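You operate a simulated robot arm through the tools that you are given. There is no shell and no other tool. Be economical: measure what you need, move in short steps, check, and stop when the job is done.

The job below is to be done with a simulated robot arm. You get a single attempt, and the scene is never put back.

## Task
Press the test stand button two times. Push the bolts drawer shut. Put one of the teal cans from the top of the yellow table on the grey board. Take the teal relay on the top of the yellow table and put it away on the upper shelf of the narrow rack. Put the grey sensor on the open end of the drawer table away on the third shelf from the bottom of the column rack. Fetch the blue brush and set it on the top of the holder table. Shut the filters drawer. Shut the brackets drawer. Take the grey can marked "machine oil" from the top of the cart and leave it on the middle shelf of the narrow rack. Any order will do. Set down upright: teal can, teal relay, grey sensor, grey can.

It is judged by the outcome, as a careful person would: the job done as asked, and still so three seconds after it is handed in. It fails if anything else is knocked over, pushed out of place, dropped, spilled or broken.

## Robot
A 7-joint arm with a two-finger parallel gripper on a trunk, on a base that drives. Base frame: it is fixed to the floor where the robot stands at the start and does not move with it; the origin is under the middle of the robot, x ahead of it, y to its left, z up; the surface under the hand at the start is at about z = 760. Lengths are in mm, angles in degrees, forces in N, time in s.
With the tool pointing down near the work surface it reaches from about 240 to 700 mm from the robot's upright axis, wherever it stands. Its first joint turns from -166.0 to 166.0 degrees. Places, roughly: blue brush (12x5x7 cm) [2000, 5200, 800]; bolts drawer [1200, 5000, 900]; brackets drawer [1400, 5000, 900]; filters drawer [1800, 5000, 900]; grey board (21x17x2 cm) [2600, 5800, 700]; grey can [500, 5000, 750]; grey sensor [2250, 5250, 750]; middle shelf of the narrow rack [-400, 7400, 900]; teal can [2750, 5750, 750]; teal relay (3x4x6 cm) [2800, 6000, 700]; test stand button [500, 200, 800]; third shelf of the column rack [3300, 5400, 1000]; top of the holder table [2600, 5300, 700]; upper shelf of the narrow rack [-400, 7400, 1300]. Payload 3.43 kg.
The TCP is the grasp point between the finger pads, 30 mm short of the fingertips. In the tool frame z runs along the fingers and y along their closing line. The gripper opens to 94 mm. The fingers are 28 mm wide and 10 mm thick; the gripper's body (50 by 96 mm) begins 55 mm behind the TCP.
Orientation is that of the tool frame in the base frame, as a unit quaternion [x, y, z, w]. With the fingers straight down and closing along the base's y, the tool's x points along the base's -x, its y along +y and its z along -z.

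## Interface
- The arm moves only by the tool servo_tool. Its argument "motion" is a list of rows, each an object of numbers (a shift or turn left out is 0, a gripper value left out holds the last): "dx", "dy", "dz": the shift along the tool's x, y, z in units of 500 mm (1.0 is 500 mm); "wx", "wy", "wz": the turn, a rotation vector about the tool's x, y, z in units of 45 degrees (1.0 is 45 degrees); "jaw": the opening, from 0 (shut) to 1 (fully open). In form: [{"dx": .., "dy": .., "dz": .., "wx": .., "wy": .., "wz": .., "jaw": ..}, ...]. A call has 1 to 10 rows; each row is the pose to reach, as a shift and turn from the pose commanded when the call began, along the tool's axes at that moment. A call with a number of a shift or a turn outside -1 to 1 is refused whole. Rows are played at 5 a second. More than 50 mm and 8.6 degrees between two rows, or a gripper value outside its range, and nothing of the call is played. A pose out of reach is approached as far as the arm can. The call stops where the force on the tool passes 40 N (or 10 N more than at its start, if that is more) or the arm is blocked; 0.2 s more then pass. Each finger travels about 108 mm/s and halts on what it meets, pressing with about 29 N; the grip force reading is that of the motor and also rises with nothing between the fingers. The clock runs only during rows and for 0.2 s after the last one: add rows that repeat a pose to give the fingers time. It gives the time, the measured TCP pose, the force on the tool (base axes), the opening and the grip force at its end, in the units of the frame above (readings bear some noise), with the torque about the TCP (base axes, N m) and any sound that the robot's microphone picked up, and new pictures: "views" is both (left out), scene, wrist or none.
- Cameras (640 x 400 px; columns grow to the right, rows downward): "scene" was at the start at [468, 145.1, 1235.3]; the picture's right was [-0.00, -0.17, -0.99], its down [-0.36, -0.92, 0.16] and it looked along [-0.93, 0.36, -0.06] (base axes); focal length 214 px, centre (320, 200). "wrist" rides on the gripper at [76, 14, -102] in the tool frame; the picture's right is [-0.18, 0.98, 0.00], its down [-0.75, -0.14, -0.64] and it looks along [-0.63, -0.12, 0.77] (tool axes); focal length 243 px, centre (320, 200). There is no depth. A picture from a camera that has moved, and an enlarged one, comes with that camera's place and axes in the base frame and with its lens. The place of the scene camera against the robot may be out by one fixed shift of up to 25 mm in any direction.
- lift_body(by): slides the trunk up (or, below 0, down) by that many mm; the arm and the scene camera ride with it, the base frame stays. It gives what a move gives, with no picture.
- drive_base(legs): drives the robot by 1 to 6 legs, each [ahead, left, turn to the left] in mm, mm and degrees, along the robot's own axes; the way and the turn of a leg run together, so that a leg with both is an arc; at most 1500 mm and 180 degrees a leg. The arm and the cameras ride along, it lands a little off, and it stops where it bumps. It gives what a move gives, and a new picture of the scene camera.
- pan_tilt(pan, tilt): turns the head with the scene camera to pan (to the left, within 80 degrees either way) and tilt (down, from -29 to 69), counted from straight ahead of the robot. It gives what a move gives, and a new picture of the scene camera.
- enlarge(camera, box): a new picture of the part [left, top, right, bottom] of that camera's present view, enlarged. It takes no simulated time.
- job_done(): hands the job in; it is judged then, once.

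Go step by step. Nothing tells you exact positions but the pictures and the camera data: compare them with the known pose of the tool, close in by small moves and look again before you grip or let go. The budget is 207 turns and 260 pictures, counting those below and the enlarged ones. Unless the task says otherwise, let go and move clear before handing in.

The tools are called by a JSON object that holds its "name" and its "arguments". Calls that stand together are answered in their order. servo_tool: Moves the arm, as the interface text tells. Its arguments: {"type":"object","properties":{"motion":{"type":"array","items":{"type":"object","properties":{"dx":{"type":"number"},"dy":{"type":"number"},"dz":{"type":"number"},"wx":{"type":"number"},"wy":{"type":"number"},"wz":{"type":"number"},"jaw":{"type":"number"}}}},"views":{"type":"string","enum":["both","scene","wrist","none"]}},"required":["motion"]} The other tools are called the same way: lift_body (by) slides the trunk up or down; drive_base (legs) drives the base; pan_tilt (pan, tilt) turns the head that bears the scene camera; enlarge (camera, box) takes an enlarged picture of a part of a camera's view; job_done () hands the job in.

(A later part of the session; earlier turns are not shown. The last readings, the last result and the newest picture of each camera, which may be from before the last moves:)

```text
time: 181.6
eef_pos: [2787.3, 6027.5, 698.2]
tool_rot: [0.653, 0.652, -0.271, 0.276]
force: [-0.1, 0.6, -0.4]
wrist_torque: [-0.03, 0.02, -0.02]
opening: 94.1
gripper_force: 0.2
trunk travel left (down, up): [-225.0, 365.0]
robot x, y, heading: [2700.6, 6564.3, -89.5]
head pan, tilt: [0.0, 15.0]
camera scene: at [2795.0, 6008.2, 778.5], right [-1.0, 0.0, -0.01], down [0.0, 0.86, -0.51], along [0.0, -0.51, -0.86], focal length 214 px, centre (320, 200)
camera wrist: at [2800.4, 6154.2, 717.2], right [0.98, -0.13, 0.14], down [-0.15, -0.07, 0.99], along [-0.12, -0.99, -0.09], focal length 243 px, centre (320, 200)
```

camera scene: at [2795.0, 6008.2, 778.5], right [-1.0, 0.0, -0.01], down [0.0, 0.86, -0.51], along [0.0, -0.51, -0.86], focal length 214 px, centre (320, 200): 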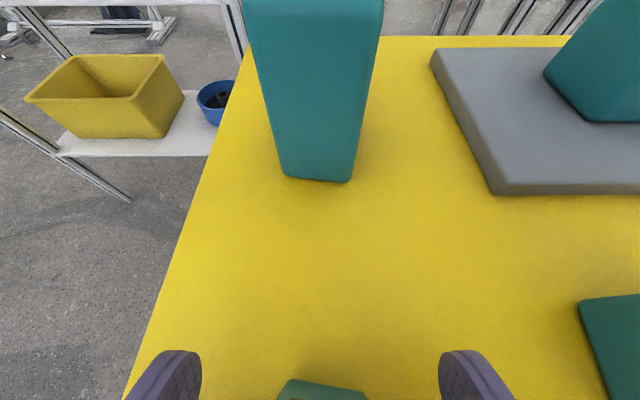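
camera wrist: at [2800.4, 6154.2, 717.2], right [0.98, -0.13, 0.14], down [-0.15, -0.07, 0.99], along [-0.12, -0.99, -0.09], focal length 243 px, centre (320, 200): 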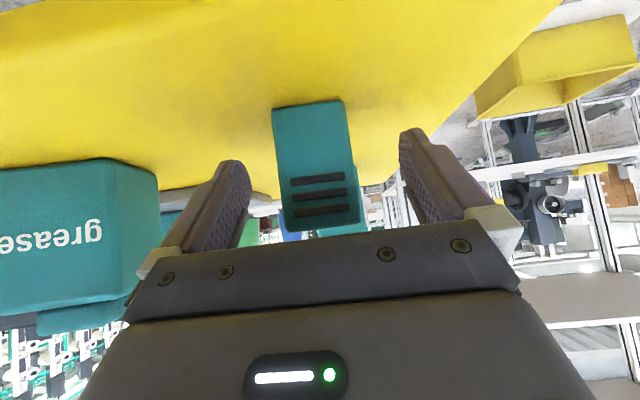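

Relay is between the fingers. Close.

{"name": "servo_tool", "arguments": {"motion": [{"jaw": 0.5}, {"jaw": 0.2}, {"jaw": 0.1}, {"jaw": 0.1}, {"jaw": 0.1}, {"jaw": 0.1}], "views": "wrist"}}

```text
time: 183.0
eef_pos: [2786.0, 6028.8, 699.0]
tool_rot: [0.653, 0.651, -0.272, 0.276]
force: [-1.0, -0.8, 0.7]
wrist_torque: [-0.04, 0.02, 0.06]
opening: 39.8
gripper_force: 28.4
trunk travel left (down, up): [-225.0, 365.0]
robot x, y, heading: [2698.0, 6569.6, -89.6]
head pan, tilt: [0.0, 15.0]
camera wrist: at [2800.4, 6154.2, 717.4], right [0.98, -0.13, 0.14], down [-0.15, -0.07, 0.99], along [-0.12, -0.99, -0.09], focal length 243 px, centre (320, 200)
```

wrist: 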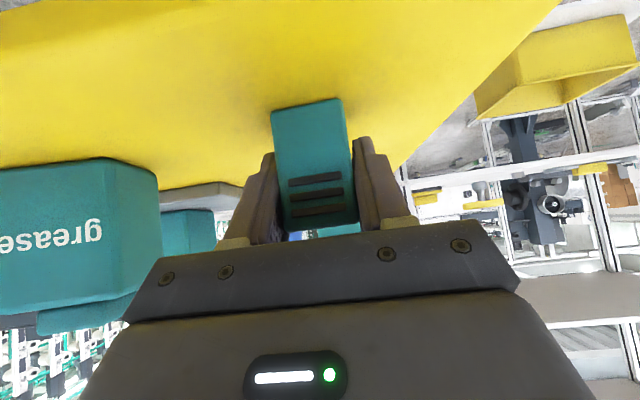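

Gripped. Lift vertically 350 mm.

{"name": "servo_tool", "arguments": {"motion": [{"dx": -0.04, "dz": -0.04}, {"dx": -0.1, "dz": -0.1}, {"dx": -0.16, "dz": -0.16}, {"dx": -0.22, "dz": -0.22}, {"dx": -0.28, "dz": -0.28}, {"dx": -0.34, "dz": -0.34}, {"dx": -0.4, "dz": -0.4}, {"dx": -0.46, "dz": -0.46}, {"dx": -0.5, "dz": -0.5}, {"dx": -0.5, "dz": -0.5}], "views": "none"}}

{"name": "drive_base", "arguments": {"legs": [[-80, 0, 0], [0, 0, -90]]}}

{"name": "pan_tilt", "arguments": {"pan": 0, "tilt": -29}}

```text
time: 185.2
eef_pos: [2784.3, 6031.0, 1053.3]
tool_rot: [0.653, 0.652, -0.272, 0.275]
force: [0.4, -0.6, -0.7]
wrist_torque: [0.01, -0.03, 0.02]
opening: 39.7
gripper_force: 29.1
trunk travel left (down, up): [-225.0, 365.0]
robot x, y, heading: [2697.2, 6570.9, -89.8]
head pan, tilt: [0.0, 15.0]
```

```text
time: 190.0
eef_pos: [2161.6, 6561.6, 1052.6]
tool_rot: [0.922, -0.002, -0.388, 0.002]
force: [0.2, -0.1, -0.3]
wrist_torque: [-0.01, 0.03, 0.0]
opening: 40.0
gripper_force: 29.5
trunk travel left (down, up): [-225.0, 365.0]
robot x, y, heading: [2696.6, 6648.5, -179.5]
head pan, tilt: [0.0, 15.0]
camera scene: at [2135.8, 6577.5, 1132.9], right [0.0, 1.0, -0.01], down [0.86, 0.0, -0.51], along [-0.51, 0.0, -0.86], focal length 214 px, centre (320, 200)
```

scene: 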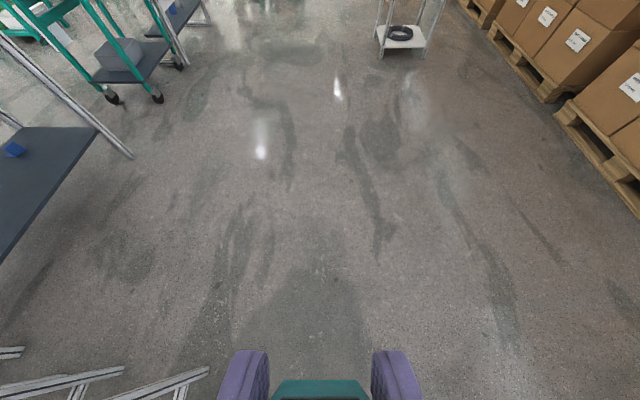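

```text
time: 191.1
eef_pos: [2161.3, 6561.9, 1053.2]
tool_rot: [0.922, -0.001, -0.387, 0.003]
force: [0.2, -0.1, 0.1]
wrist_torque: [0.0, 0.04, -0.01]
opening: 39.7
gripper_force: 28.8
trunk travel left (down, up): [-225.0, 365.0]
robot x, y, heading: [2698.3, 6649.1, -179.5]
head pan, tilt: [0.0, -28.6]
camera scene: at [2109.6, 6577.9, 1197.2], right [0.0, 1.0, -0.01], down [0.27, -0.01, -0.96], along [-0.96, 0.0, -0.27], focal length 214 px, centre (320, 200)
```

scene: 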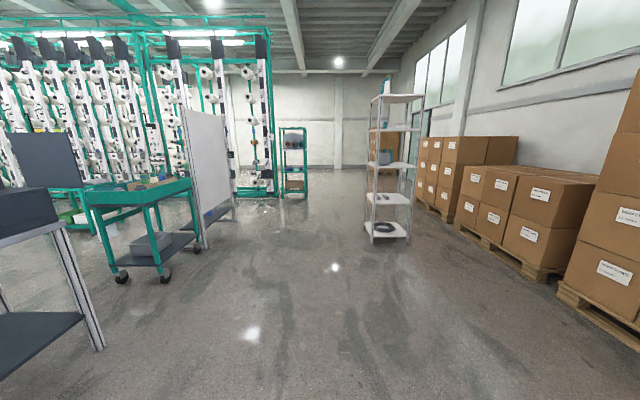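

The narrow rack stands at x≈−240…−600, y≈7170–7640. I drive to its east side.

{"name": "drive_base", "arguments": {"legs": [[1050, -360, 0], [1050, -360, -0.5]]}}

```text
time: 202.0
eef_pos: [80.1, 7257.1, 1053.6]
tool_rot: [0.923, -0.001, -0.386, 0.003]
force: [-0.4, 0.5, -1.0]
wrist_torque: [0.0, 0.03, 0.01]
opening: 39.9
gripper_force: 29.1
trunk travel left (down, up): [-225.0, 365.0]
robot x, y, heading: [619.0, 7340.2, -179.4]
head pan, tilt: [0.0, -28.6]
camera scene: at [27.7, 7272.7, 1197.2], right [0.0, 1.0, -0.01], down [0.27, -0.01, -0.96], along [-0.96, 0.0, -0.27], focal length 214 px, centre (320, 200)
```

scene: 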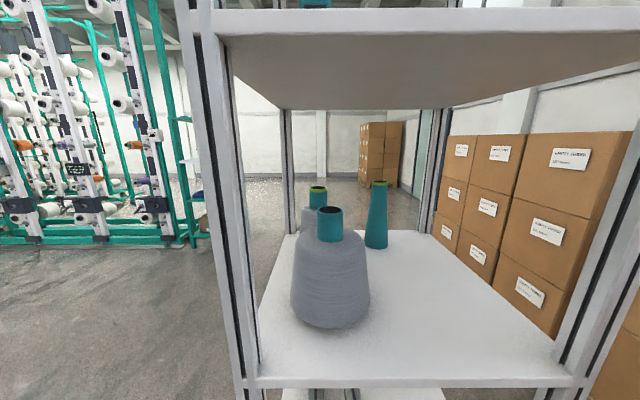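

Middle shelf (z≈890) has free room on the right side. Raise the trunk to see the upper shelf.

{"name": "lift_body", "arguments": {"by": 360}}

{"name": "pan_tilt", "arguments": {"pan": 0, "tilt": -15}}

```text
time: 205.5
eef_pos: [79.5, 7256.4, 1413.8]
tool_rot: [0.922, -0.003, -0.386, 0.001]
force: [-0.4, -0.3, -1.0]
wrist_torque: [0.01, -0.03, 0.0]
opening: 39.7
gripper_force: 28.9
trunk travel left (down, up): [-585.0, 5.0]
robot x, y, heading: [617.0, 7343.3, -179.6]
head pan, tilt: [0.0, -28.6]
```

```text
time: 206.2
eef_pos: [78.6, 7256.8, 1413.2]
tool_rot: [0.922, -0.002, -0.387, 0.002]
force: [-0.4, 0.1, -0.3]
wrist_torque: [-0.01, -0.03, 0.0]
opening: 39.8
gripper_force: 28.9
trunk travel left (down, up): [-585.0, 5.0]
robot x, y, heading: [618.2, 7343.4, -179.5]
head pan, tilt: [0.0, -15.0]
camera scene: at [30.5, 7272.5, 1535.3], right [0.0, 1.0, -0.01], down [0.49, -0.01, -0.87], along [-0.87, 0.0, -0.49], focal length 214 px, centre (320, 200)
```

scene: 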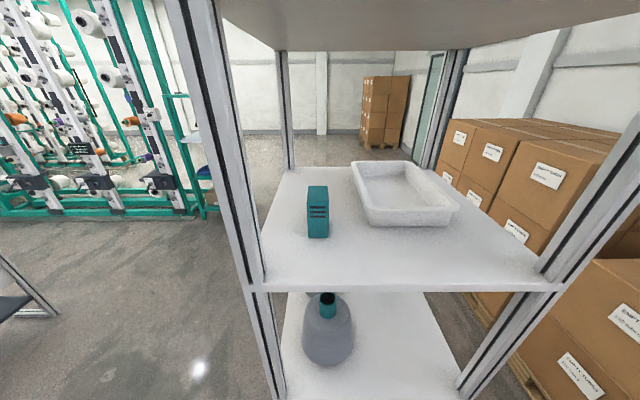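

The upper shelf (z≈1290) holds a relay and a tray; free room at front centre. Drive in so the relay hovers above a spot near (−250, 7345).

{"name": "drive_base", "arguments": {"legs": [[0, -88, 0], [270, 0, 0]]}}

{"name": "enlarge", "arguments": {"camera": "wrist", "box": [0, 0, 640, 400]}}

```text
time: 208.8
eef_pos: [-189.8, 7340.1, 1413.6]
tool_rot: [0.922, -0.001, -0.387, 0.003]
force: [0.0, -0.2, -1.1]
wrist_torque: [0.02, 0.01, 0.02]
opening: 39.8
gripper_force: 29.0
trunk travel left (down, up): [-585.0, 5.0]
robot x, y, heading: [348.9, 7426.3, -179.5]
head pan, tilt: [0.0, -15.0]
camera scene: at [-238.4, 7355.9, 1534.7], right [0.0, 1.0, -0.01], down [0.49, 0.0, -0.87], along [-0.87, 0.0, -0.49], focal length 214 px, centre (320, 200)
```

scene: 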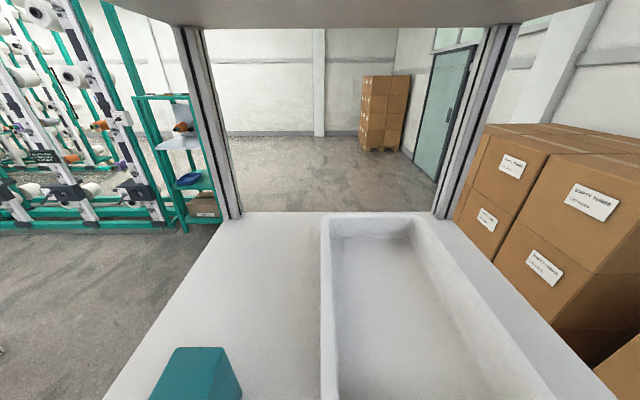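

```text
1.00 times, centred on (320, 200) of wrist (not enlarged: the box is as wide or as high as the picture)
camera zoom: at [-63.7, 7326.5, 1431.2], right [-0.13, -0.98, 0.14], down [-0.07, 0.15, 0.99], along [-0.99, 0.12, -0.09], focal length 243 px, centre (320, 200)
```

zoom: 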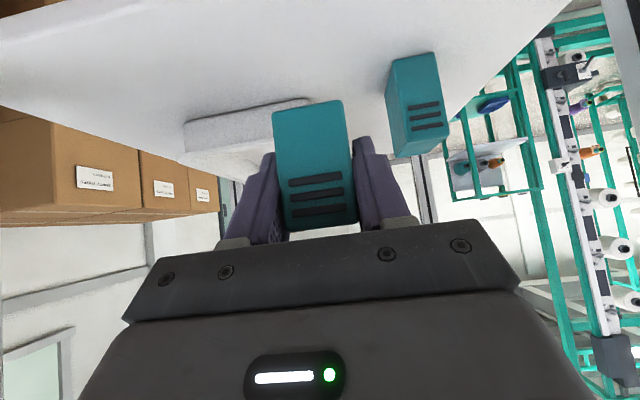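

{"name": "pan_tilt", "arguments": {"pan": 0, "tilt": 20}}

```text
time: 209.8
eef_pos: [-189.0, 7340.9, 1413.3]
tool_rot: [0.922, -0.002, -0.387, 0.002]
force: [0.0, 0.2, -1.0]
wrist_torque: [-0.05, 0.0, 0.0]
opening: 39.9
gripper_force: 28.9
trunk travel left (down, up): [-585.0, 5.0]
robot x, y, heading: [347.3, 7426.4, -179.5]
head pan, tilt: [0.0, 20.0]
camera scene: at [-208.3, 7355.6, 1487.2], right [0.0, 1.0, -0.01], down [0.9, 0.0, -0.43], along [-0.43, -0.01, -0.9], focal length 214 px, centre (320, 200)
```

scene: 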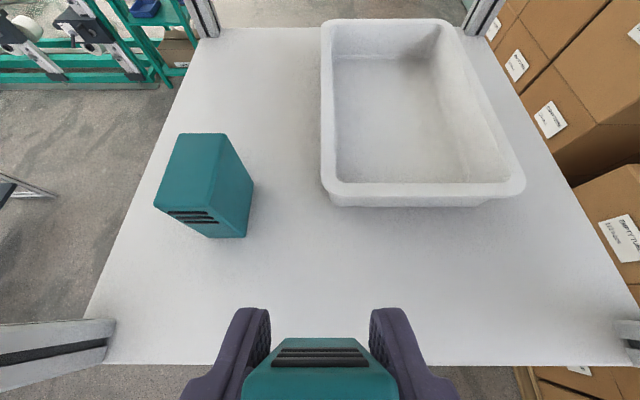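

Clear view. Target (−235, 7360). Move over it and lower toward the shelf.

{"name": "servo_tool", "arguments": {"motion": [{"dx": -0.032, "dy": -0.02, "dz": 0.033}, {"dx": -0.0645, "dy": -0.04, "dz": 0.0656}, {"dx": -0.03, "dy": -0.04, "dz": 0.1}, {"dx": 0.005, "dy": -0.04, "dz": 0.134}, {"dx": 0.0325, "dy": -0.04, "dz": 0.161}, {"dx": 0.0325, "dy": -0.04, "dz": 0.161}], "views": "both"}}

```text
time: 211.2
eef_pos: [-235.2, 7359.1, 1345.7]
tool_rot: [0.922, -0.001, -0.388, 0.003]
force: [0.8, 0.7, -1.3]
wrist_torque: [-0.02, 0.02, -0.02]
opening: 39.7
gripper_force: 29.4
trunk travel left (down, up): [-585.0, 5.0]
robot x, y, heading: [346.1, 7425.7, -179.7]
head pan, tilt: [0.0, 20.0]
camera scene: at [-255.0, 7375.0, 1419.3], right [0.0, 1.0, -0.01], down [0.9, 0.0, -0.43], along [-0.43, -0.01, -0.9], focal length 214 px, centre (320, 200)
camera wrist: at [-109.7, 7345.7, 1363.5], right [-0.13, -0.98, 0.14], down [-0.07, 0.15, 0.99], along [-0.99, 0.12, -0.09], focal length 243 px, centre (320, 200)
```

scene: 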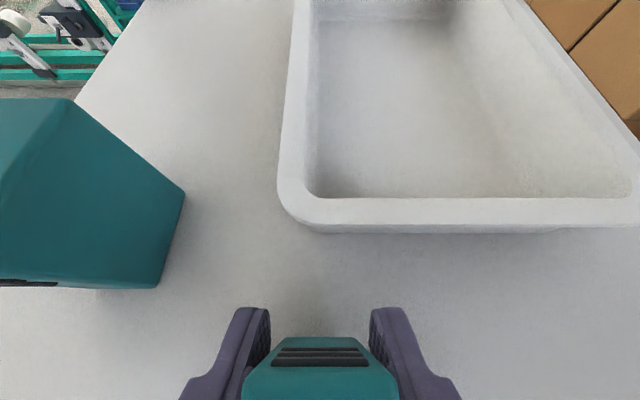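
wrist: 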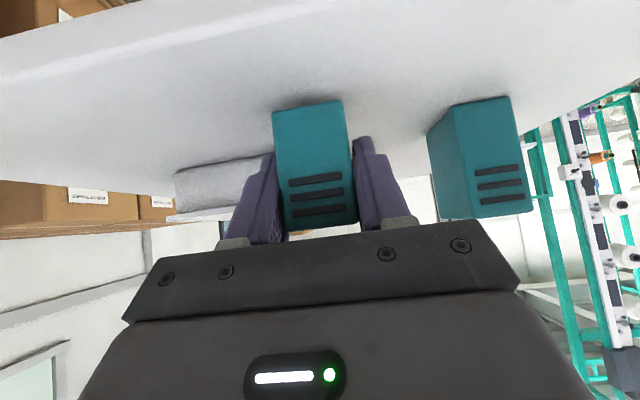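

Lower slowly until contact.

{"name": "servo_tool", "arguments": {"motion": [{"dx": 0.004, "dz": 0.004}, {"dx": 0.008, "dz": 0.008}, {"dx": 0.011, "dz": 0.011}, {"dx": 0.014, "dz": 0.014}, {"dx": 0.014, "dz": 0.014}], "views": "none"}}

```text
time: 212.4
eef_pos: [-236.1, 7359.1, 1336.5]
tool_rot: [0.921, -0.002, -0.389, 0.002]
force: [-4.0, 0.1, 19.9]
wrist_torque: [0.13, -0.04, 0.04]
opening: 40.1
gripper_force: 29.3
trunk travel left (down, up): [-585.0, 5.0]
robot x, y, heading: [349.4, 7425.3, -179.5]
head pan, tilt: [0.0, 20.0]
```

Contact. Open gently and back out along the tool axis.

{"name": "servo_tool", "arguments": {"motion": [{"dx": -0.002, "dz": -0.002}, {"dx": -0.002, "dz": -0.002, "jaw": 0.55}, {"dx": -0.002, "dz": -0.002, "jaw": 0.7}, {"dx": -0.002, "dz": -0.002, "jaw": 0.7}, {"dx": -0.002, "dz": -0.06}, {"dx": -0.002, "dz": -0.14}, {"dx": -0.002, "dz": -0.22}, {"dx": -0.002, "dz": -0.22}], "views": "scene"}}

```text
time: 214.2
eef_pos: [-157.1, 7360.1, 1411.8]
tool_rot: [0.922, -0.001, -0.386, 0.002]
force: [0.3, -0.1, -0.1]
wrist_torque: [-0.01, 0.0, 0.05]
opening: 65.9
gripper_force: 0.0
trunk travel left (down, up): [-585.0, 5.0]
robot x, y, heading: [348.4, 7426.6, -179.4]
head pan, tilt: [0.0, 20.0]
camera scene: at [-176.6, 7375.8, 1485.0], right [0.0, 1.0, -0.01], down [0.9, 0.0, -0.43], along [-0.43, 0.0, -0.9], focal length 214 px, centre (320, 200)
```

scene: 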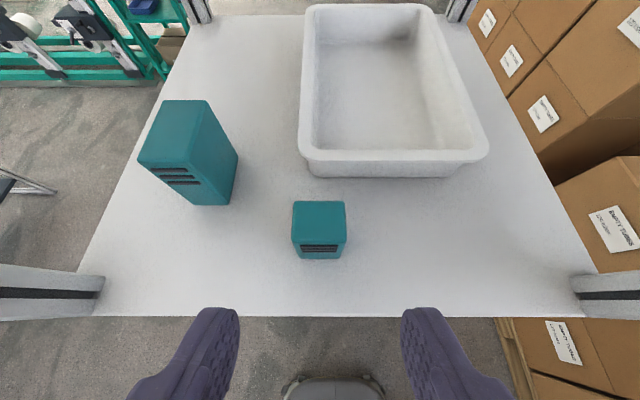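

The relay is upright on the upper shelf. Back away, lower the trunk, and head to the cart.

{"name": "drive_base", "arguments": {"legs": [[-350, 0, 0], [0, 0, 90], [1400, 0, 0]]}}

{"name": "lift_body", "arguments": {"by": -330}}

{"name": "pan_tilt", "arguments": {"pan": 0, "tilt": 0}}

```text
time: 226.9
eef_pos: [807.0, 5534.9, 1410.8]
tool_rot: [0.646, 0.658, -0.269, 0.278]
force: [0.1, -0.4, 0.6]
wrist_torque: [-0.02, -0.03, 0.01]
opening: 65.8
gripper_force: 0.0
trunk travel left (down, up): [-585.0, 5.0]
robot x, y, heading: [731.2, 6038.3, -88.3]
head pan, tilt: [0.0, 20.0]
camera scene: at [815.0, 5521.3, 1485.3], right [-1.0, -0.02, -0.01], down [-0.02, 0.9, -0.43], along [0.01, -0.43, -0.9], focal length 214 px, centre (320, 200)
```

scene: 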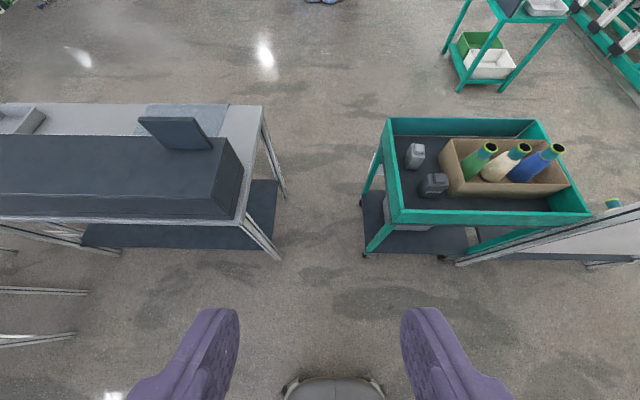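

```text
time: 230.1
eef_pos: [806.1, 5535.5, 1081.8]
tool_rot: [0.646, 0.658, -0.269, 0.279]
force: [-0.9, 0.5, 0.5]
wrist_torque: [0.02, 0.02, -0.01]
opening: 65.8
gripper_force: 0.1
trunk travel left (down, up): [-255.0, 335.0]
robot x, y, heading: [729.2, 6039.3, -88.4]
head pan, tilt: [0.0, 20.0]
```

```text
time: 231.0
eef_pos: [806.4, 5534.0, 1082.6]
tool_rot: [0.646, 0.659, -0.268, 0.279]
force: [-0.4, 0.1, 0.6]
wrist_torque: [-0.04, 0.01, 0.02]
opening: 65.8
gripper_force: 0.1
trunk travel left (down, up): [-255.0, 335.0]
robot x, y, heading: [729.9, 6038.6, -88.5]
head pan, tilt: [0.0, 0.0]
camera scene: at [815.3, 5501.3, 1180.6], right [-1.0, -0.02, -0.01], down [-0.01, 0.7, -0.71], along [0.02, -0.71, -0.7], focal length 214 px, centre (320, 200)
```

scene: 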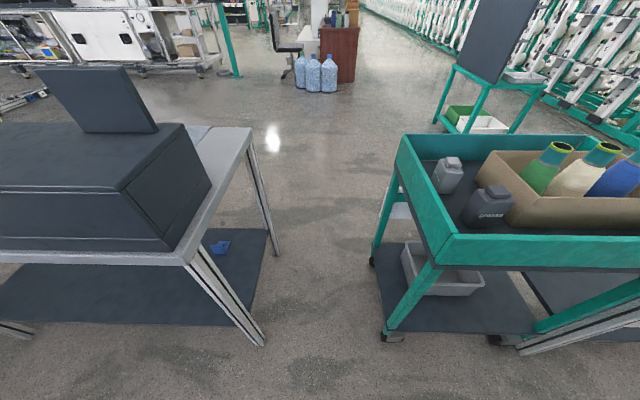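

{"name": "enlarge", "arguments": {"camera": "scene", "box": [400, 130, 560, 240]}}

```text
3.64 times, centred on (480, 185) of scene
camera zoom: at [815.3, 5501.3, 1180.6], right [-1.0, -0.02, -0.01], down [-0.01, 0.7, -0.71], along [0.02, -0.71, -0.7], focal length 780 px, centre (-262, 254)
```

zoom: 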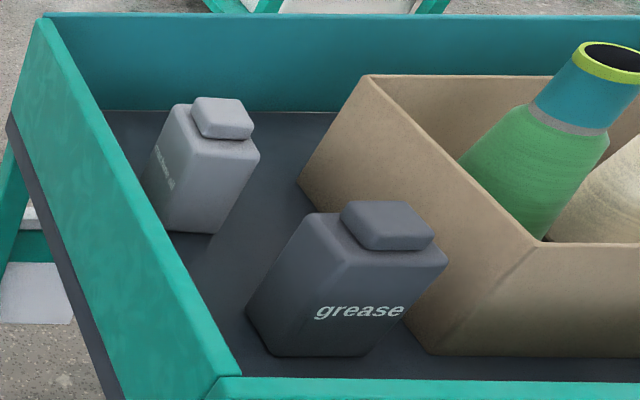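

The lighter can is the one beside "grease"; its label on the east side should read machine oil. I'll verify; go over it.

{"name": "drive_base", "arguments": {"legs": [[0, 0, -1.5], [0, -335, 0], [400, 0, 0]]}}

{"name": "pan_tilt", "arguments": {"pan": 0, "tilt": 28}}

```text
time: 235.6
eef_pos: [459.8, 5134.6, 1081.0]
tool_rot: [0.655, 0.649, -0.272, 0.274]
force: [-0.1, 0.2, -0.5]
wrist_torque: [0.03, -0.02, 0.01]
opening: 65.7
gripper_force: 0.1
trunk travel left (down, up): [-255.0, 335.0]
robot x, y, heading: [396.1, 5643.0, -90.0]
head pan, tilt: [0.0, 0.0]
camera scene: at [467.5, 5101.1, 1180.4], right [-1.0, 0.01, -0.01], down [0.01, 0.7, -0.71], along [0.0, -0.71, -0.7], focal length 214 px, centre (320, 200)
```

scene: 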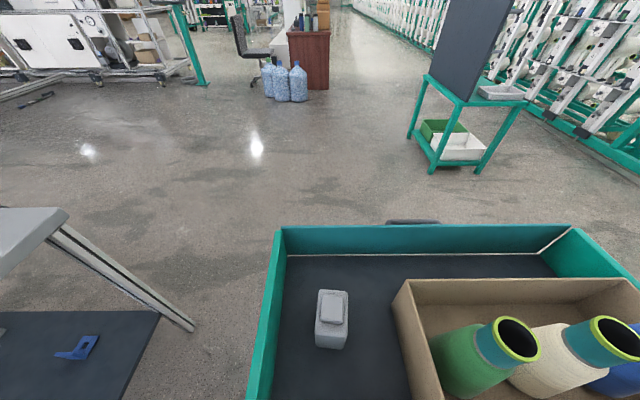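

```text
time: 236.5
eef_pos: [460.7, 5134.8, 1081.0]
tool_rot: [0.655, 0.65, -0.272, 0.275]
force: [0.2, -0.1, -0.3]
wrist_torque: [0.02, 0.0, 0.01]
opening: 65.9
gripper_force: 0.1
trunk travel left (down, up): [-255.0, 335.0]
robot x, y, heading: [400.5, 5639.3, -90.0]
head pan, tilt: [0.0, 28.0]
camera scene: at [467.9, 5132.3, 1147.6], right [-1.0, 0.01, -0.01], down [0.01, 0.95, -0.3], along [0.0, -0.3, -0.95], focal length 214 px, centre (320, 200)
```

scene: 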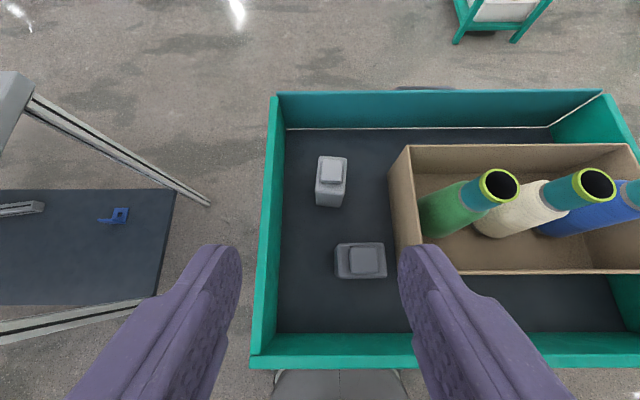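

Can cap ≈(438, 4955, 800). I change pitch to 30° from vertical (clears the grease can) and open the jaws, then move above it.

{"name": "servo_tool", "arguments": {"motion": [{"wy": 0.17, "jaw": 1}, {"wy": 0.345, "jaw": 1}, {"wy": 0.345, "jaw": 1}], "views": "none"}}

{"name": "servo_tool", "arguments": {"motion": [{"dx": -0.021, "dy": -0.007, "dz": 0.082}, {"dx": -0.042, "dy": -0.015, "dz": 0.164}, {"dx": -0.064, "dy": -0.022, "dz": 0.245}, {"dx": -0.085, "dy": -0.03, "dz": 0.327}, {"dx": -0.106, "dy": -0.037, "dz": 0.409}, {"dx": -0.127, "dy": -0.044, "dz": 0.47}, {"dx": -0.127, "dy": -0.044, "dz": 0.47}], "views": "both"}}

```text
time: 237.3
eef_pos: [460.1, 5135.5, 1081.2]
tool_rot: [0.686, 0.68, -0.181, 0.184]
force: [-0.4, 0.3, -0.6]
wrist_torque: [0.01, 0.0, 0.0]
opening: 94.0
gripper_force: 0.1
trunk travel left (down, up): [-255.0, 335.0]
robot x, y, heading: [395.4, 5639.2, -89.9]
head pan, tilt: [0.0, 28.0]
```

```text
time: 238.9
eef_pos: [435.5, 4964.4, 909.3]
tool_rot: [0.686, 0.68, -0.182, 0.184]
force: [0.2, -0.8, -0.4]
wrist_torque: [0.01, -0.02, -0.04]
opening: 94.1
gripper_force: 0.0
trunk travel left (down, up): [-255.0, 335.0]
robot x, y, heading: [398.5, 5641.0, -89.9]
head pan, tilt: [0.0, 28.0]
camera scene: at [443.3, 4942.4, 967.9], right [-1.0, 0.01, -0.01], down [0.01, 1.0, -0.04], along [0.01, -0.04, -1.0], focal length 214 px, centre (320, 200)
camera wrist: at [449.4, 5081.7, 960.6], right [0.98, -0.17, 0.1], down [-0.15, -0.33, 0.93], along [-0.12, -0.93, -0.35], focal length 243 px, centre (320, 200)
```

scene: 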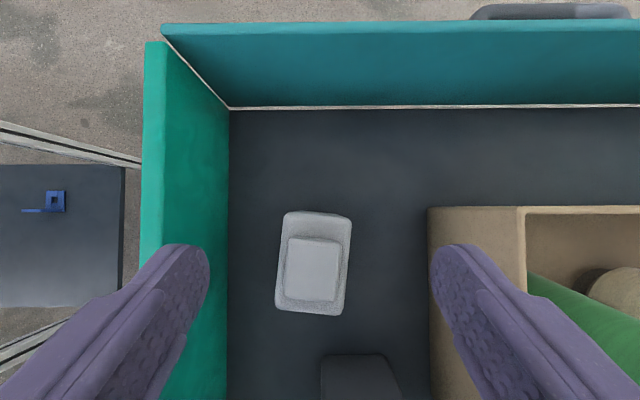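
wrist: 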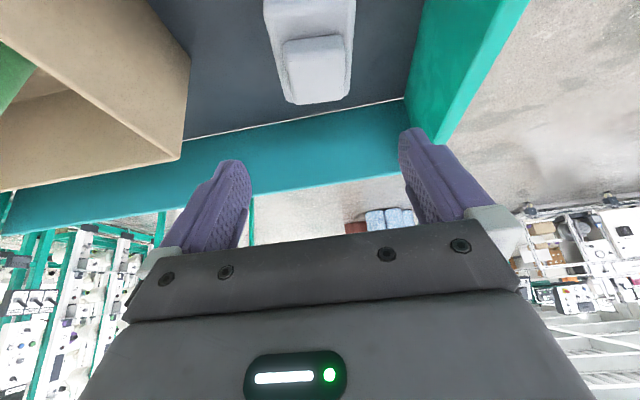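

Top view: can centre ≈(441, 4969), cap top z≈820, nearly aligned. Descend vertically around it.

{"name": "servo_tool", "arguments": {"motion": [{"dx": 0.034, "dy": 0.011, "dz": 0.055}, {"dx": 0.068, "dy": 0.011, "dz": 0.11}, {"dx": 0.1, "dy": 0.011, "dz": 0.16}, {"dx": 0.125, "dy": 0.011, "dz": 0.2}, {"dx": 0.137, "dy": 0.011, "dz": 0.219}, {"dx": 0.137, "dy": 0.011, "dz": 0.219}], "views": "both"}}

```text
time: 240.3
eef_pos: [443.8, 4964.3, 787.4]
tool_rot: [0.685, 0.679, -0.187, 0.189]
force: [-0.4, 0.9, 16.7]
wrist_torque: [0.33, 0.26, -0.02]
opening: 93.8
gripper_force: 0.1
trunk travel left (down, up): [-255.0, 335.0]
robot x, y, heading: [401.8, 5640.6, -89.9]
head pan, tilt: [0.0, 28.0]
stopped in row 6: the force on the tool passed its limit at 41 N (the readings are from after the stop); the commanded pose is now the measured one
camera scene: at [451.1, 4942.7, 848.1], right [-1.0, 0.01, -0.01], down [0.01, 1.0, -0.05], along [0.0, -0.05, -1.0], focal length 214 px, centre (320, 200)
camera wrist: at [457.2, 5081.8, 838.4], right [0.98, -0.16, 0.1], down [-0.15, -0.32, 0.94], along [-0.12, -0.93, -0.33], focal length 243 px, centre (320, 200)
```

scene: 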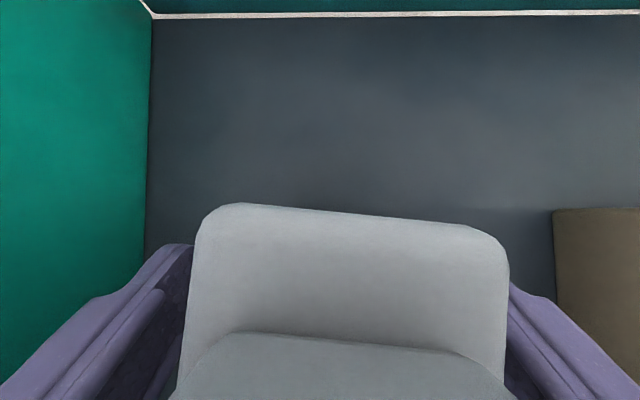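
wrist: 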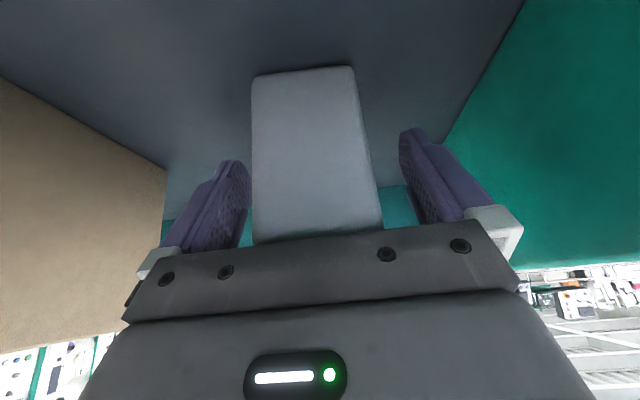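

Palm touched the cap; rise 10 mm and grip.

{"name": "servo_tool", "arguments": {"motion": [{"dx": -0.01, "dz": -0.0175}, {"dx": -0.01, "dz": -0.0175}], "views": "none"}}

{"name": "servo_tool", "arguments": {"motion": [{"jaw": 0.6}, {"jaw": 0.4}, {"jaw": 0.2}, {"jaw": 0.2}, {"jaw": 0.2}, {"jaw": 0.2}], "views": "wrist"}}

```text
time: 240.9
eef_pos: [442.2, 4964.5, 797.2]
tool_rot: [0.685, 0.679, -0.184, 0.187]
force: [0.1, 0.3, 0.1]
wrist_torque: [0.0, -0.03, -0.03]
opening: 94.1
gripper_force: 0.1
trunk travel left (down, up): [-255.0, 335.0]
robot x, y, heading: [399.3, 5640.4, -89.7]
head pan, tilt: [0.0, 28.0]
```

```text
time: 242.3
eef_pos: [443.8, 4965.1, 796.8]
tool_rot: [0.685, 0.679, -0.185, 0.189]
force: [-2.0, 0.1, 2.4]
wrist_torque: [-0.25, 0.21, 0.0]
opening: 54.3
gripper_force: 29.1
trunk travel left (down, up): [-255.0, 335.0]
robot x, y, heading: [396.3, 5644.1, -89.9]
head pan, tilt: [0.0, 28.0]
camera wrist: at [457.6, 5082.1, 847.3], right [0.98, -0.17, 0.1], down [-0.15, -0.32, 0.94], along [-0.12, -0.93, -0.34], focal length 243 px, centre (320, 200)
```

wrist: 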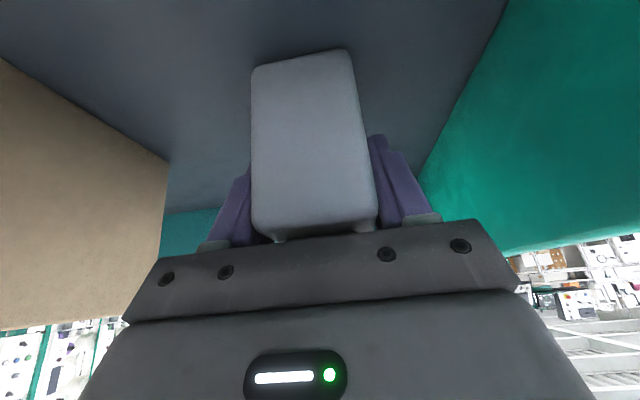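

Gripped. Lift straight up.

{"name": "servo_tool", "arguments": {"motion": [{"dx": -0.03, "dz": -0.05}, {"dx": -0.075, "dz": -0.13}, {"dx": -0.12, "dz": -0.21}, {"dx": -0.165, "dz": -0.285}, {"dx": -0.21, "dz": -0.364}, {"dx": -0.25, "dz": -0.433}, {"dx": -0.25, "dz": -0.433}], "views": "scene"}}

```text
time: 243.9
eef_pos: [441.8, 4967.3, 1045.4]
tool_rot: [0.686, 0.679, -0.185, 0.186]
force: [-0.4, -0.4, -3.6]
wrist_torque: [0.02, -0.04, 0.0]
opening: 54.2
gripper_force: 28.8
trunk travel left (down, up): [-255.0, 335.0]
robot x, y, heading: [400.0, 5641.6, -90.0]
head pan, tilt: [0.0, 28.0]
camera scene: at [449.2, 4946.0, 1104.7], right [-1.0, 0.01, -0.01], down [0.01, 1.0, -0.04], along [0.0, -0.04, -1.0], focal length 214 px, centre (320, 200)
```

scene: 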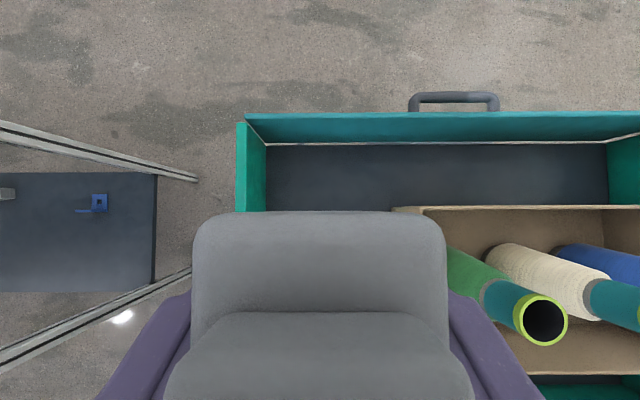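

Lifted. Carry the can to the narrow rack's east side, right part of the middle shelf.

{"name": "drive_base", "arguments": {"legs": [[-800, 0, 0], [0, 0, -90], [-330, 0, 0], [0, -1070, 0]]}}

{"name": "pan_tilt", "arguments": {"pan": 0, "tilt": -10}}

```text
time: 258.9
eef_pos: [31.7, 7450.3, 1045.7]
tool_rot: [0.965, 0.005, -0.264, 0.004]
force: [-0.8, 1.2, -3.3]
wrist_torque: [-0.04, 0.01, -0.01]
opening: 54.5
gripper_force: 29.4
trunk travel left (down, up): [-255.0, 335.0]
robot x, y, heading: [706.2, 7505.7, -178.9]
head pan, tilt: [0.0, 28.0]
camera scene: at [3.9, 7465.4, 1104.6], right [-0.01, 1.0, -0.01], down [1.0, 0.01, -0.04], along [-0.04, -0.01, -1.0], focal length 214 px, centre (320, 200)
```

scene: 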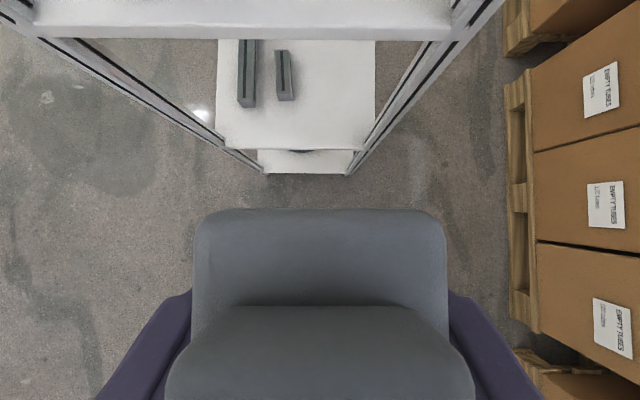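

```text
time: 259.9
eef_pos: [31.6, 7450.8, 1044.6]
tool_rot: [0.965, 0.005, -0.264, 0.004]
force: [-0.1, 0.4, -3.2]
wrist_torque: [0.04, 0.02, 0.02]
opening: 54.8
gripper_force: 29.0
trunk travel left (down, up): [-255.0, 335.0]
robot x, y, heading: [702.9, 7504.7, -179.2]
head pan, tilt: [0.0, -10.0]
camera scene: at [-44.6, 7464.8, 1141.2], right [-0.01, 1.0, -0.01], down [0.76, 0.01, -0.65], along [-0.65, -0.01, -0.76], focal length 214 px, centre (320, 200)
```

scene: 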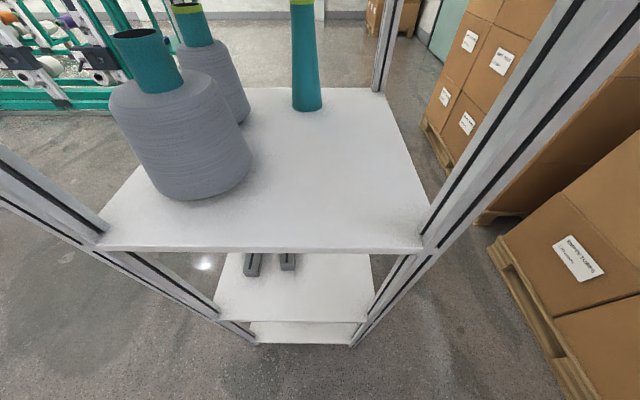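

Free spot at about (−265, 7455). Drive in 295 mm.

{"name": "drive_base", "arguments": {"legs": [[295, 0, 0]]}}

{"name": "enlarge", "arguments": {"camera": "wrist", "box": [0, 0, 640, 400]}}

```text
time: 261.9
eef_pos: [-261.3, 7445.4, 1045.5]
tool_rot: [0.965, 0.005, -0.263, 0.004]
force: [-0.4, -0.6, -2.9]
wrist_torque: [0.01, -0.03, 0.01]
opening: 54.4
gripper_force: 29.7
trunk travel left (down, up): [-255.0, 335.0]
robot x, y, heading: [412.6, 7500.3, -178.7]
head pan, tilt: [0.0, -10.0]
camera scene: at [-336.9, 7459.2, 1140.7], right [-0.01, 1.0, -0.01], down [0.76, 0.01, -0.65], along [-0.65, -0.01, -0.76], focal length 214 px, centre (320, 200)
```

scene: 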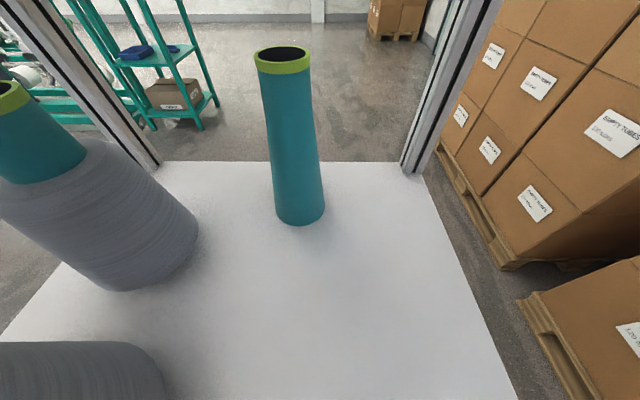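

```text
1.00 times, centred on (320, 200) of wrist (not enlarged: the box is as wide or as high as the picture)
camera zoom: at [-143.7, 7432.5, 1095.5], right [-0.15, -0.98, 0.1], down [-0.32, 0.14, 0.94], along [-0.93, 0.11, -0.34], focal length 243 px, centre (320, 200)
```

zoom: 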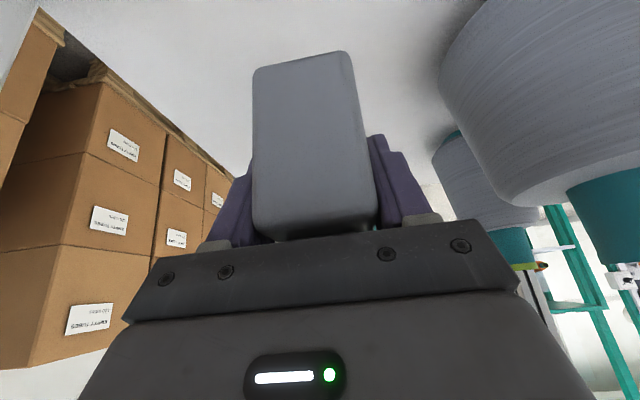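

Clear of the bobbins. Shift right 20 mm and lower.

{"name": "servo_tool", "arguments": {"motion": [{"dy": -0.04}, {"dy": -0.04, "dx": 0.03, "dz": 0.052}, {"dy": -0.04, "dx": 0.05, "dz": 0.087}, {"dy": -0.04, "dx": 0.06, "dz": 0.104}, {"dy": -0.04, "dx": 0.06, "dz": 0.104}], "views": "wrist"}}

```text
time: 263.1
eef_pos: [-262.5, 7465.5, 985.4]
tool_rot: [0.964, 0.005, -0.264, 0.004]
force: [1.0, -0.4, -3.8]
wrist_torque: [0.0, -0.06, -0.03]
opening: 54.2
gripper_force: 28.9
trunk travel left (down, up): [-255.0, 335.0]
robot x, y, heading: [410.8, 7499.2, -178.6]
head pan, tilt: [0.0, -10.0]
camera wrist: at [-144.3, 7452.4, 1035.6], right [-0.15, -0.98, 0.1], down [-0.32, 0.14, 0.94], along [-0.93, 0.11, -0.34], focal length 243 px, centre (320, 200)
```

wrist: 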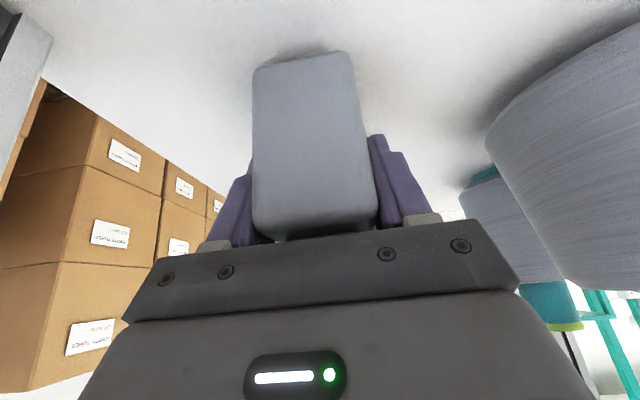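

{"name": "servo_tool", "arguments": {"motion": [{"dx": 0.004, "dz": 0.007}, {"dx": 0.008, "dz": 0.013}, {"dx": 0.011, "dz": 0.019}, {"dx": 0.014, "dz": 0.024}, {"dx": 0.016, "dz": 0.028}, {"dx": 0.018, "dz": 0.031}, {"dx": 0.02, "dz": 0.034}], "views": "none"}}

```text
time: 264.7
eef_pos: [-260.5, 7464.8, 967.9]
tool_rot: [0.964, 0.006, -0.265, 0.005]
force: [-2.8, -0.6, 22.1]
wrist_torque: [0.6, -0.08, -0.08]
opening: 54.4
gripper_force: 28.7
trunk travel left (down, up): [-255.0, 335.0]
robot x, y, heading: [413.0, 7500.4, -178.7]
head pan, tilt: [0.0, -10.0]
```

Contact. Ease, open and withdraw.

{"name": "servo_tool", "arguments": {"motion": [{"dx": -0.002, "dz": -0.003}, {"dx": -0.002, "dz": -0.003, "jaw": 0.75}, {"dx": -0.002, "dz": -0.003, "jaw": 0.95}, {"dx": -0.002, "dz": -0.003, "jaw": 0.95}, {"dx": -0.002, "dz": -0.05}, {"dx": -0.002, "dz": -0.13}, {"dx": -0.002, "dz": -0.21}, {"dx": -0.002, "dz": -0.26}, {"dx": -0.002, "dz": -0.26}], "views": "wrist"}}

{"name": "drive_base", "arguments": {"legs": [[-350, 0, 0]]}}

```text
time: 266.7
eef_pos: [-196.8, 7466.6, 1078.6]
tool_rot: [0.965, 0.005, -0.263, 0.003]
force: [-0.4, 0.1, -0.2]
wrist_torque: [-0.01, 0.0, -0.03]
opening: 89.4
gripper_force: 0.0
trunk travel left (down, up): [-255.0, 335.0]
robot x, y, heading: [413.9, 7498.0, -178.8]
head pan, tilt: [0.0, -10.0]
camera wrist: at [-79.0, 7454.1, 1129.5], right [-0.15, -0.98, 0.1], down [-0.32, 0.14, 0.94], along [-0.93, 0.11, -0.34], focal length 243 px, centre (320, 200)
```

wrist: 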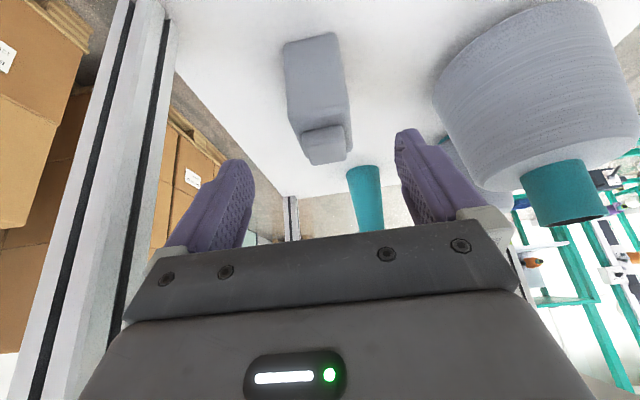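

```text
time: 269.0
eef_pos: [152.6, 7474.8, 1079.5]
tool_rot: [0.964, 0.005, -0.264, 0.005]
force: [0.1, 0.1, -0.1]
wrist_torque: [-0.02, 0.0, 0.01]
opening: 89.3
gripper_force: 0.0
trunk travel left (down, up): [-255.0, 335.0]
robot x, y, heading: [763.4, 7503.3, -178.8]
head pan, tilt: [0.0, -10.0]
camera scene: at [76.6, 7488.3, 1175.3], right [-0.01, 1.0, -0.01], down [0.76, 0.01, -0.65], along [-0.65, -0.01, -0.76], focal length 214 px, centre (320, 200)
```

scene: 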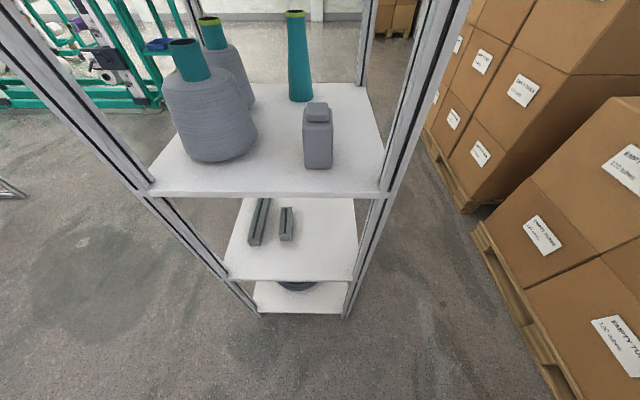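

The grey can stands on the middle shelf. Check its label, then drive back to behind the drawer table for brush and sensor.

{"name": "enlarge", "arguments": {"camera": "scene", "box": [270, 80, 370, 180]}}

{"name": "drive_base", "arguments": {"legs": [[0, 0, 88.8], [800, 0, 0], [0, 1150, 0], [750, 0, 0]]}}

```text
4.00 times, centred on (320, 130) of scene
camera zoom: at [76.6, 7488.3, 1175.3], right [-0.01, 1.0, -0.01], down [0.76, 0.01, -0.65], along [-0.65, -0.01, -0.76], focal length 858 px, centre (320, 480)
```

zoom: 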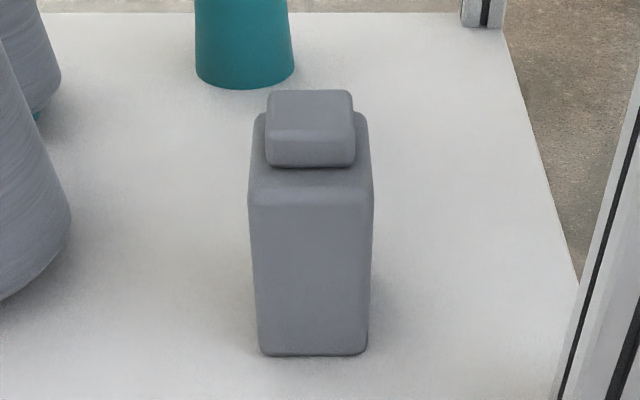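

```text
time: 286.2
eef_pos: [1948.0, 5362.8, 1078.3]
tool_rot: [0.685, 0.679, -0.186, 0.188]
force: [0.2, -0.7, -0.2]
wrist_torque: [-0.01, 0.03, 0.0]
opening: 89.3
gripper_force: 0.0
trunk travel left (down, up): [-255.0, 335.0]
robot x, y, heading: [1925.7, 5972.0, -89.9]
head pan, tilt: [0.0, -10.0]
camera scene: at [1954.8, 5293.7, 1174.7], right [-1.0, 0.01, -0.01], down [0.01, 0.76, -0.65], along [0.0, -0.65, -0.76], focal length 214 px, centre (320, 200)
```

scene: 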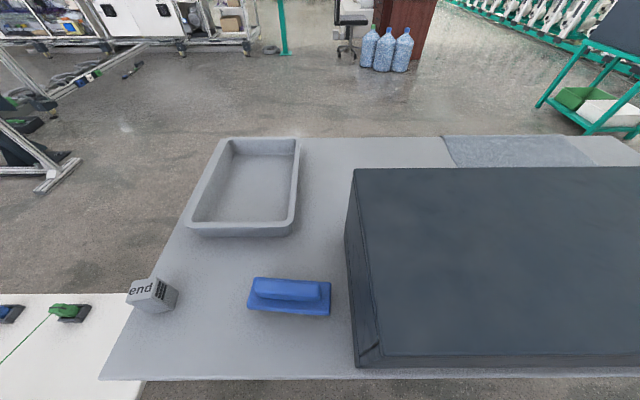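

Table view is clear: brush ≈(1989, 5185), sensor ≈(2196, 5172). I move up 220 mm and set the hand vertical.

{"name": "drive_base", "arguments": {"legs": [[215, 0, 0]]}}

{"name": "servo_tool", "arguments": {"motion": [{"wy": 0.17, "dz": -0.05}, {"wy": 0.34, "dz": -0.1}, {"wy": 0.51, "dz": -0.1}, {"wy": 0.672, "dz": -0.1}, {"wy": 0.672, "dz": -0.1}], "views": "none"}}

{"name": "pan_tilt", "arguments": {"pan": 0, "tilt": 15}}

```text
time: 287.9
eef_pos: [1948.1, 5146.7, 1077.9]
tool_rot: [0.685, 0.68, -0.184, 0.187]
force: [-0.6, 0.3, -0.4]
wrist_torque: [-0.02, -0.01, 0.02]
opening: 89.4
gripper_force: 0.1
trunk travel left (down, up): [-255.0, 335.0]
robot x, y, heading: [1924.9, 5757.0, -89.8]
head pan, tilt: [0.0, -10.0]
camera scene: at [1956.3, 5077.0, 1174.3], right [-1.0, 0.01, -0.01], down [0.01, 0.76, -0.65], along [0.0, -0.65, -0.76], focal length 214 px, centre (320, 200)
```

scene: 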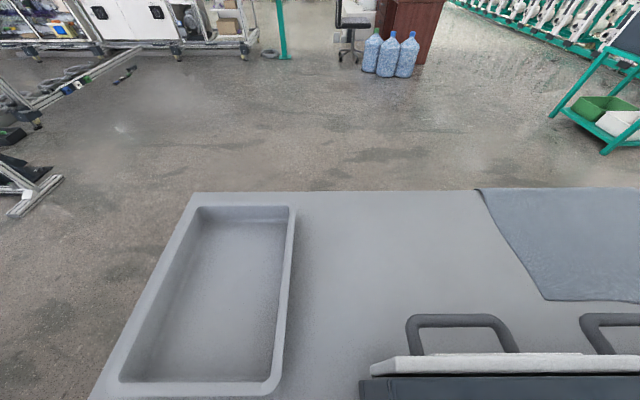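

```text
time: 289.1
eef_pos: [1949.7, 5172.9, 1122.0]
tool_rot: [0.71, 0.704, 0.001, 0.003]
force: [-0.9, 0.9, -0.1]
wrist_torque: [0.0, 0.0, -0.02]
opening: 89.4
gripper_force: 0.0
trunk travel left (down, up): [-255.0, 335.0]
robot x, y, heading: [1924.2, 5756.2, -89.9]
head pan, tilt: [0.0, -10.0]
```

```text
time: 289.9
eef_pos: [1949.0, 5173.1, 1121.8]
tool_rot: [0.709, 0.705, 0.0, 0.003]
force: [0.0, -0.1, -0.2]
wrist_torque: [0.02, -0.04, 0.02]
opening: 89.3
gripper_force: 0.0
trunk travel left (down, up): [-255.0, 335.0]
robot x, y, heading: [1930.1, 5760.1, -89.7]
head pan, tilt: [0.0, 15.0]
camera scene: at [1957.2, 5101.8, 1152.0], right [-1.0, 0.01, -0.01], down [0.0, 0.97, 0.25], along [0.01, 0.25, -0.97], focal length 214 px, centre (320, 200)
```

scene: 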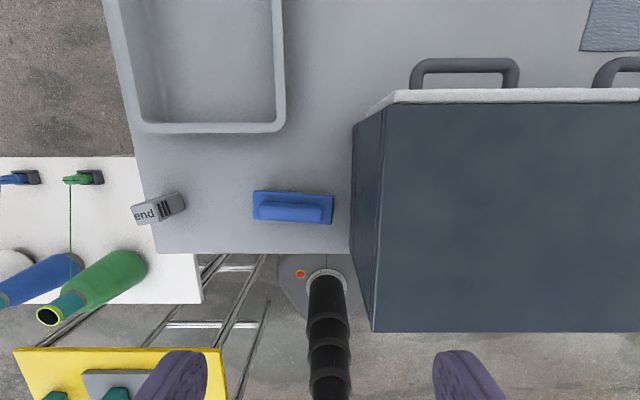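

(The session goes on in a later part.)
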